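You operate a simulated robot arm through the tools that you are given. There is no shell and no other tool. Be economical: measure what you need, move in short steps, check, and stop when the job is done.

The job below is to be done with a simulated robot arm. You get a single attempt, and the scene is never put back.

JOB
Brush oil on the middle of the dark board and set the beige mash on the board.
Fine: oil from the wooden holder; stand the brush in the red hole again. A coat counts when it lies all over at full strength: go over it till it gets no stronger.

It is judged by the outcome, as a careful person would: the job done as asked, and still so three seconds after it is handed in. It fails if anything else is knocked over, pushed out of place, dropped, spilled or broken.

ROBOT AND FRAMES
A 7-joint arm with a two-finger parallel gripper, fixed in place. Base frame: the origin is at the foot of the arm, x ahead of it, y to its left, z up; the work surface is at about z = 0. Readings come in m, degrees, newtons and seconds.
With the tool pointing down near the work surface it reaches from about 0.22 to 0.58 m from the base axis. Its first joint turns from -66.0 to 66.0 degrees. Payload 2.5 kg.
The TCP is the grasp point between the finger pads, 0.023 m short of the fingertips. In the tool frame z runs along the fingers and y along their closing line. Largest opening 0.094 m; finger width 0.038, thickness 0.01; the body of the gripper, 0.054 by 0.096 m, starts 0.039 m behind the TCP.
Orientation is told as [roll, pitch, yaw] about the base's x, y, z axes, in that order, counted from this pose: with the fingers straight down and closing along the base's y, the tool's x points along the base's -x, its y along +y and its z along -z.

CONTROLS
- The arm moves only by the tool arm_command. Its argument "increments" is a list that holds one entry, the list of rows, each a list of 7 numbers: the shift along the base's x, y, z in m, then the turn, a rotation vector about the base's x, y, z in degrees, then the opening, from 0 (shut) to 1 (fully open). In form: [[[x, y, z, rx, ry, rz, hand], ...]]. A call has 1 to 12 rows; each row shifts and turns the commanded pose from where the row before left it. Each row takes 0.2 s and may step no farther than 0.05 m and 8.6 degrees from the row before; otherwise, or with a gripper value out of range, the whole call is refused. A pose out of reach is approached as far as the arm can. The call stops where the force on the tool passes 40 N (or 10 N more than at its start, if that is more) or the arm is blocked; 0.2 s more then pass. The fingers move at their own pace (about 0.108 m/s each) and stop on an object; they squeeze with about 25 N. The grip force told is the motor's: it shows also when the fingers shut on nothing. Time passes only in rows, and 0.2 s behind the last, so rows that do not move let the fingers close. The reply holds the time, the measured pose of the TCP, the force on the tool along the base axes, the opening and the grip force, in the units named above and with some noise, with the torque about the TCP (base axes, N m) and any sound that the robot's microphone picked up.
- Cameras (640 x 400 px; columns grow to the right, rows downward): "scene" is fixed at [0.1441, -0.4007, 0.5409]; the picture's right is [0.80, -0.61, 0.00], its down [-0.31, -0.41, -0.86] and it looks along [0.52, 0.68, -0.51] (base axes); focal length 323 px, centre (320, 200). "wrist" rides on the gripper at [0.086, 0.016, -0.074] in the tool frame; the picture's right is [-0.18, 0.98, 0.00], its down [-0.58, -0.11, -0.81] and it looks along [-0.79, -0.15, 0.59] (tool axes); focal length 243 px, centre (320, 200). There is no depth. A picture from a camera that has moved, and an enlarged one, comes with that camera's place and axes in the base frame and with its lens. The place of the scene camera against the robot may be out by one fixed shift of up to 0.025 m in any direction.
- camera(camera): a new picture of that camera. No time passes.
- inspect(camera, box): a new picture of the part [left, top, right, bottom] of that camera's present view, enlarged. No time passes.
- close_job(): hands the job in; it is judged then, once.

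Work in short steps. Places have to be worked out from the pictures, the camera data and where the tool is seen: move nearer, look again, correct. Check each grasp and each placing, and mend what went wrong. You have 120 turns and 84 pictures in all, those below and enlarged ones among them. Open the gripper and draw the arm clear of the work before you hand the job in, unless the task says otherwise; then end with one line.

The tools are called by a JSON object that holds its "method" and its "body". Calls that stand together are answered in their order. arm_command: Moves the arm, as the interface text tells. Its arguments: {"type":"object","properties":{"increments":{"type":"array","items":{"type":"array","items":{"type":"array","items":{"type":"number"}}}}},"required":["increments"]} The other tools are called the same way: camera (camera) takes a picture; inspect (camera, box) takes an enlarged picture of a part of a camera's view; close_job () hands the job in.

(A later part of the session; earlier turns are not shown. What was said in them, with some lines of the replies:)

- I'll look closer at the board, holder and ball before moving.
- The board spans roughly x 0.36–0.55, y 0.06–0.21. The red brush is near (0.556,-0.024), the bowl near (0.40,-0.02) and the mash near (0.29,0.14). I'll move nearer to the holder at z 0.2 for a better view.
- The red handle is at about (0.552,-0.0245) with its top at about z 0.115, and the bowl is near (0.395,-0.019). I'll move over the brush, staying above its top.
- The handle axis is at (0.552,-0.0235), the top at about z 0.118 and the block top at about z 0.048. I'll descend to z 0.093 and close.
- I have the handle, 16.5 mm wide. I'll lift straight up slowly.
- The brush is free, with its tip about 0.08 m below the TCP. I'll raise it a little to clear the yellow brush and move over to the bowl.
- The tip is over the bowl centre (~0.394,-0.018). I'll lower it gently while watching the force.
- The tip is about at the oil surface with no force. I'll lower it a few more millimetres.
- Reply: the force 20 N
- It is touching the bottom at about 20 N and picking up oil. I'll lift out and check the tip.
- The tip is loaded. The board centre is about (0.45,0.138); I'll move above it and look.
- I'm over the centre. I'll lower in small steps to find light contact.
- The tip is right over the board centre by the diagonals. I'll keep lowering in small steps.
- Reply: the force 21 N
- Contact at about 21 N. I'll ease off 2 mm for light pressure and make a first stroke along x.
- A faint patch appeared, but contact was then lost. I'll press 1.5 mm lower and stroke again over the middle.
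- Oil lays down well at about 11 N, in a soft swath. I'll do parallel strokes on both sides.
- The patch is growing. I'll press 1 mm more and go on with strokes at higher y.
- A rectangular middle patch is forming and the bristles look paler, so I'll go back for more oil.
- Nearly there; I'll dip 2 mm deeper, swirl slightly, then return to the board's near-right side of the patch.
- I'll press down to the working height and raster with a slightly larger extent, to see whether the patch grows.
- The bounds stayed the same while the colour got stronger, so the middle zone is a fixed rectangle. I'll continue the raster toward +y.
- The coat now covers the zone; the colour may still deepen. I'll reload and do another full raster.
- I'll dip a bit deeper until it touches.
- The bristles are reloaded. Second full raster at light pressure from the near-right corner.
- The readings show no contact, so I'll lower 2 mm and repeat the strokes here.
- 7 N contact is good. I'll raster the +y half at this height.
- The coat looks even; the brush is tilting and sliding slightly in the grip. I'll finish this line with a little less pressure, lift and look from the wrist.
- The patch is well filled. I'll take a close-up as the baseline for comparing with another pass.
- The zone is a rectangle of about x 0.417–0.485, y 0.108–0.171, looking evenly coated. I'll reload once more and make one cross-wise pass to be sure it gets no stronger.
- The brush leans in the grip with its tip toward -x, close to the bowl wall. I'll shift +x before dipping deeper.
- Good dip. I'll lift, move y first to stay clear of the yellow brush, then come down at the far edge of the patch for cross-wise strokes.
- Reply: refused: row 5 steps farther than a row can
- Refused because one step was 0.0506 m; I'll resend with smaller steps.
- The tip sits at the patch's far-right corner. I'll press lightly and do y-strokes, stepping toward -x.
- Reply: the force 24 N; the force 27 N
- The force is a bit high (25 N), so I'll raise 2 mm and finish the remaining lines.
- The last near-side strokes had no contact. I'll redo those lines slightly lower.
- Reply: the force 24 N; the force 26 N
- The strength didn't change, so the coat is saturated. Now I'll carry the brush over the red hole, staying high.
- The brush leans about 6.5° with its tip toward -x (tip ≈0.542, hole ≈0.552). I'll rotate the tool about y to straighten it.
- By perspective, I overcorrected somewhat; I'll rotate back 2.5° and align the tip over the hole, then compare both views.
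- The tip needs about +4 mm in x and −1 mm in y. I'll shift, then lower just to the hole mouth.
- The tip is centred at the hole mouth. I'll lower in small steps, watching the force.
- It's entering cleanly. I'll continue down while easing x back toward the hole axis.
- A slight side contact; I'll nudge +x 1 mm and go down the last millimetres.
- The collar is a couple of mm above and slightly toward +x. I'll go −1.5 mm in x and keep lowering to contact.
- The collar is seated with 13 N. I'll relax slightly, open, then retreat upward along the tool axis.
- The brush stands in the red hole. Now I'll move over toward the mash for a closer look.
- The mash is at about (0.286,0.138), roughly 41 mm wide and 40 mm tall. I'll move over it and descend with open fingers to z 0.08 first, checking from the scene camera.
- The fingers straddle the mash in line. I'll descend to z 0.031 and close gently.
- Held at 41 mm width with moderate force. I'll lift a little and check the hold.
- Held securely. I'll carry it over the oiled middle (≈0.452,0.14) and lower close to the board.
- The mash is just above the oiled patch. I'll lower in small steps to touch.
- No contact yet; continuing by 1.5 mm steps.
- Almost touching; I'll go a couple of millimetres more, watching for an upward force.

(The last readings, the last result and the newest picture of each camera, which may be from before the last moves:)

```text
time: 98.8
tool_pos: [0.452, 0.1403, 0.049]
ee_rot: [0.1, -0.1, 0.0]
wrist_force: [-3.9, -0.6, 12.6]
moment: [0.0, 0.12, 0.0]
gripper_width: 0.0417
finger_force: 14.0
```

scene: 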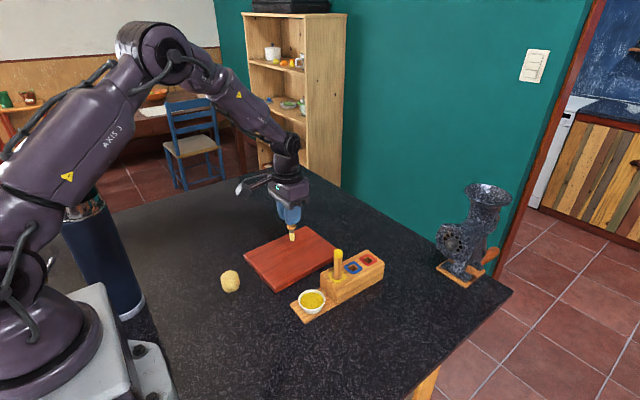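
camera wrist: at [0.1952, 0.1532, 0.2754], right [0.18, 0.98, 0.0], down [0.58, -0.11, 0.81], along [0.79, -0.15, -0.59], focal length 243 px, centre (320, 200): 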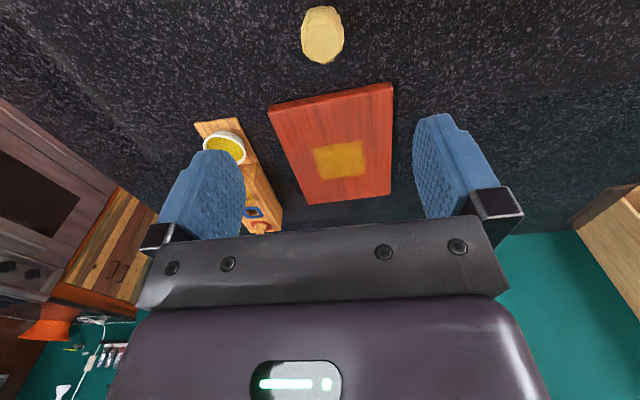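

The board now carries the mash (12.6 N). I'll ease up slightly, open slowly and retreat straight up.

{"method": "arm_command", "body": {"increments": [[[0, 0, 0.0015, 0, 0, 0, 0.42], [0, 0, 0, 0, 0, 0, 0.5], [0, 0, 0, 0, 0, 0, 0.65], [0, 0, 0, 0, 0, 0, 0.8], [0, 0, 0.02, 0, 0, 0, 0.9], [0, 0, 0.04, 0, 0, 0, 0.9], [0, 0, 0.045, 0, 0, 0, 0.9], [0, 0, 0.045, 0, 0, 0, 0.9], [-0.04, 0, 0.02, 0, 0, 0, 0.9], [-0.045, 0, 0.02, 0, 0, 0, 0.9], [-0.045, 0, 0, 0, 0, 0, 0.9], [0, 0, 0, 0, 0, 0, 0.9]]]}}

{"method": "camera", "body": {"camera": "scene"}}

{"method": "inspect", "body": {"camera": "scene", "box": [230, 210, 400, 330]}}

{"method": "camera", "body": {"camera": "wrist"}}

```text
time: 101.4
tool_pos: [0.3235, 0.1415, 0.2373]
ee_rot: [0.1, -0.1, 0.0]
wrist_force: [-0.3, 0.2, 0.4]
moment: [0.01, -0.06, 0.0]
gripper_width: 0.0845
finger_force: 0.1
```

```text
15 pictures are left
```

scene: 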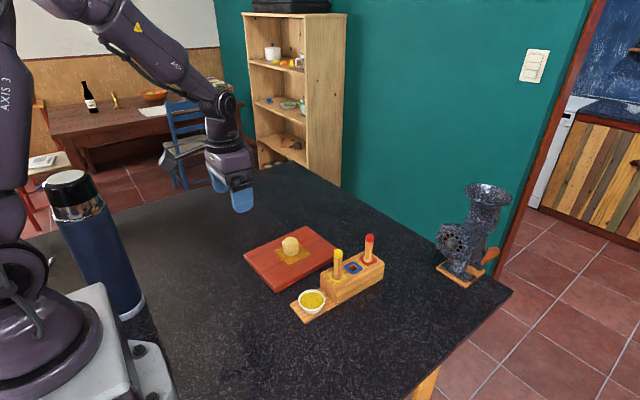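

```text
3.33 times, centred on (315, 270) of scene
camera zoom: at [0.1441, -0.4007, 0.5409], right [0.8, -0.61, 0.0], down [-0.31, -0.41, -0.86], along [0.52, 0.68, -0.51], focal length 1077 px, centre (337, -33)
```

zoom: 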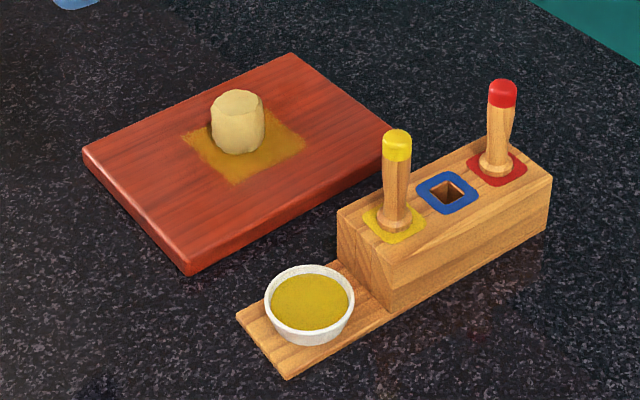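

```text
13 pictures are left
camera wrist: at [0.2373, 0.1569, 0.3125], right [0.18, 0.98, 0.0], down [0.58, -0.11, 0.81], along [0.79, -0.15, -0.59], focal length 243 px, centre (320, 200)
```

wrist: 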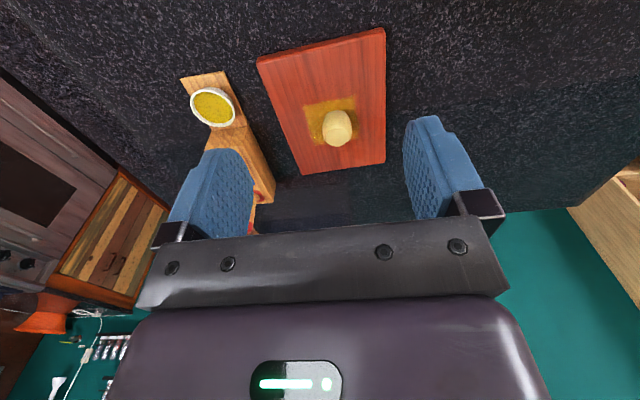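

The mash stands on the oiled middle, the red brush is upright in the red hole, and the board, bowl and holder look where they started. The gripper is open and clear, so I'm handing in.

{"method": "close_job", "body": {}}

```text
The job is handed in.
```

The middle of the board has an even coat of oil that got no stronger on the last pass, the brush is back in the red hole, and the beige mash stands upright on the oiled patch.
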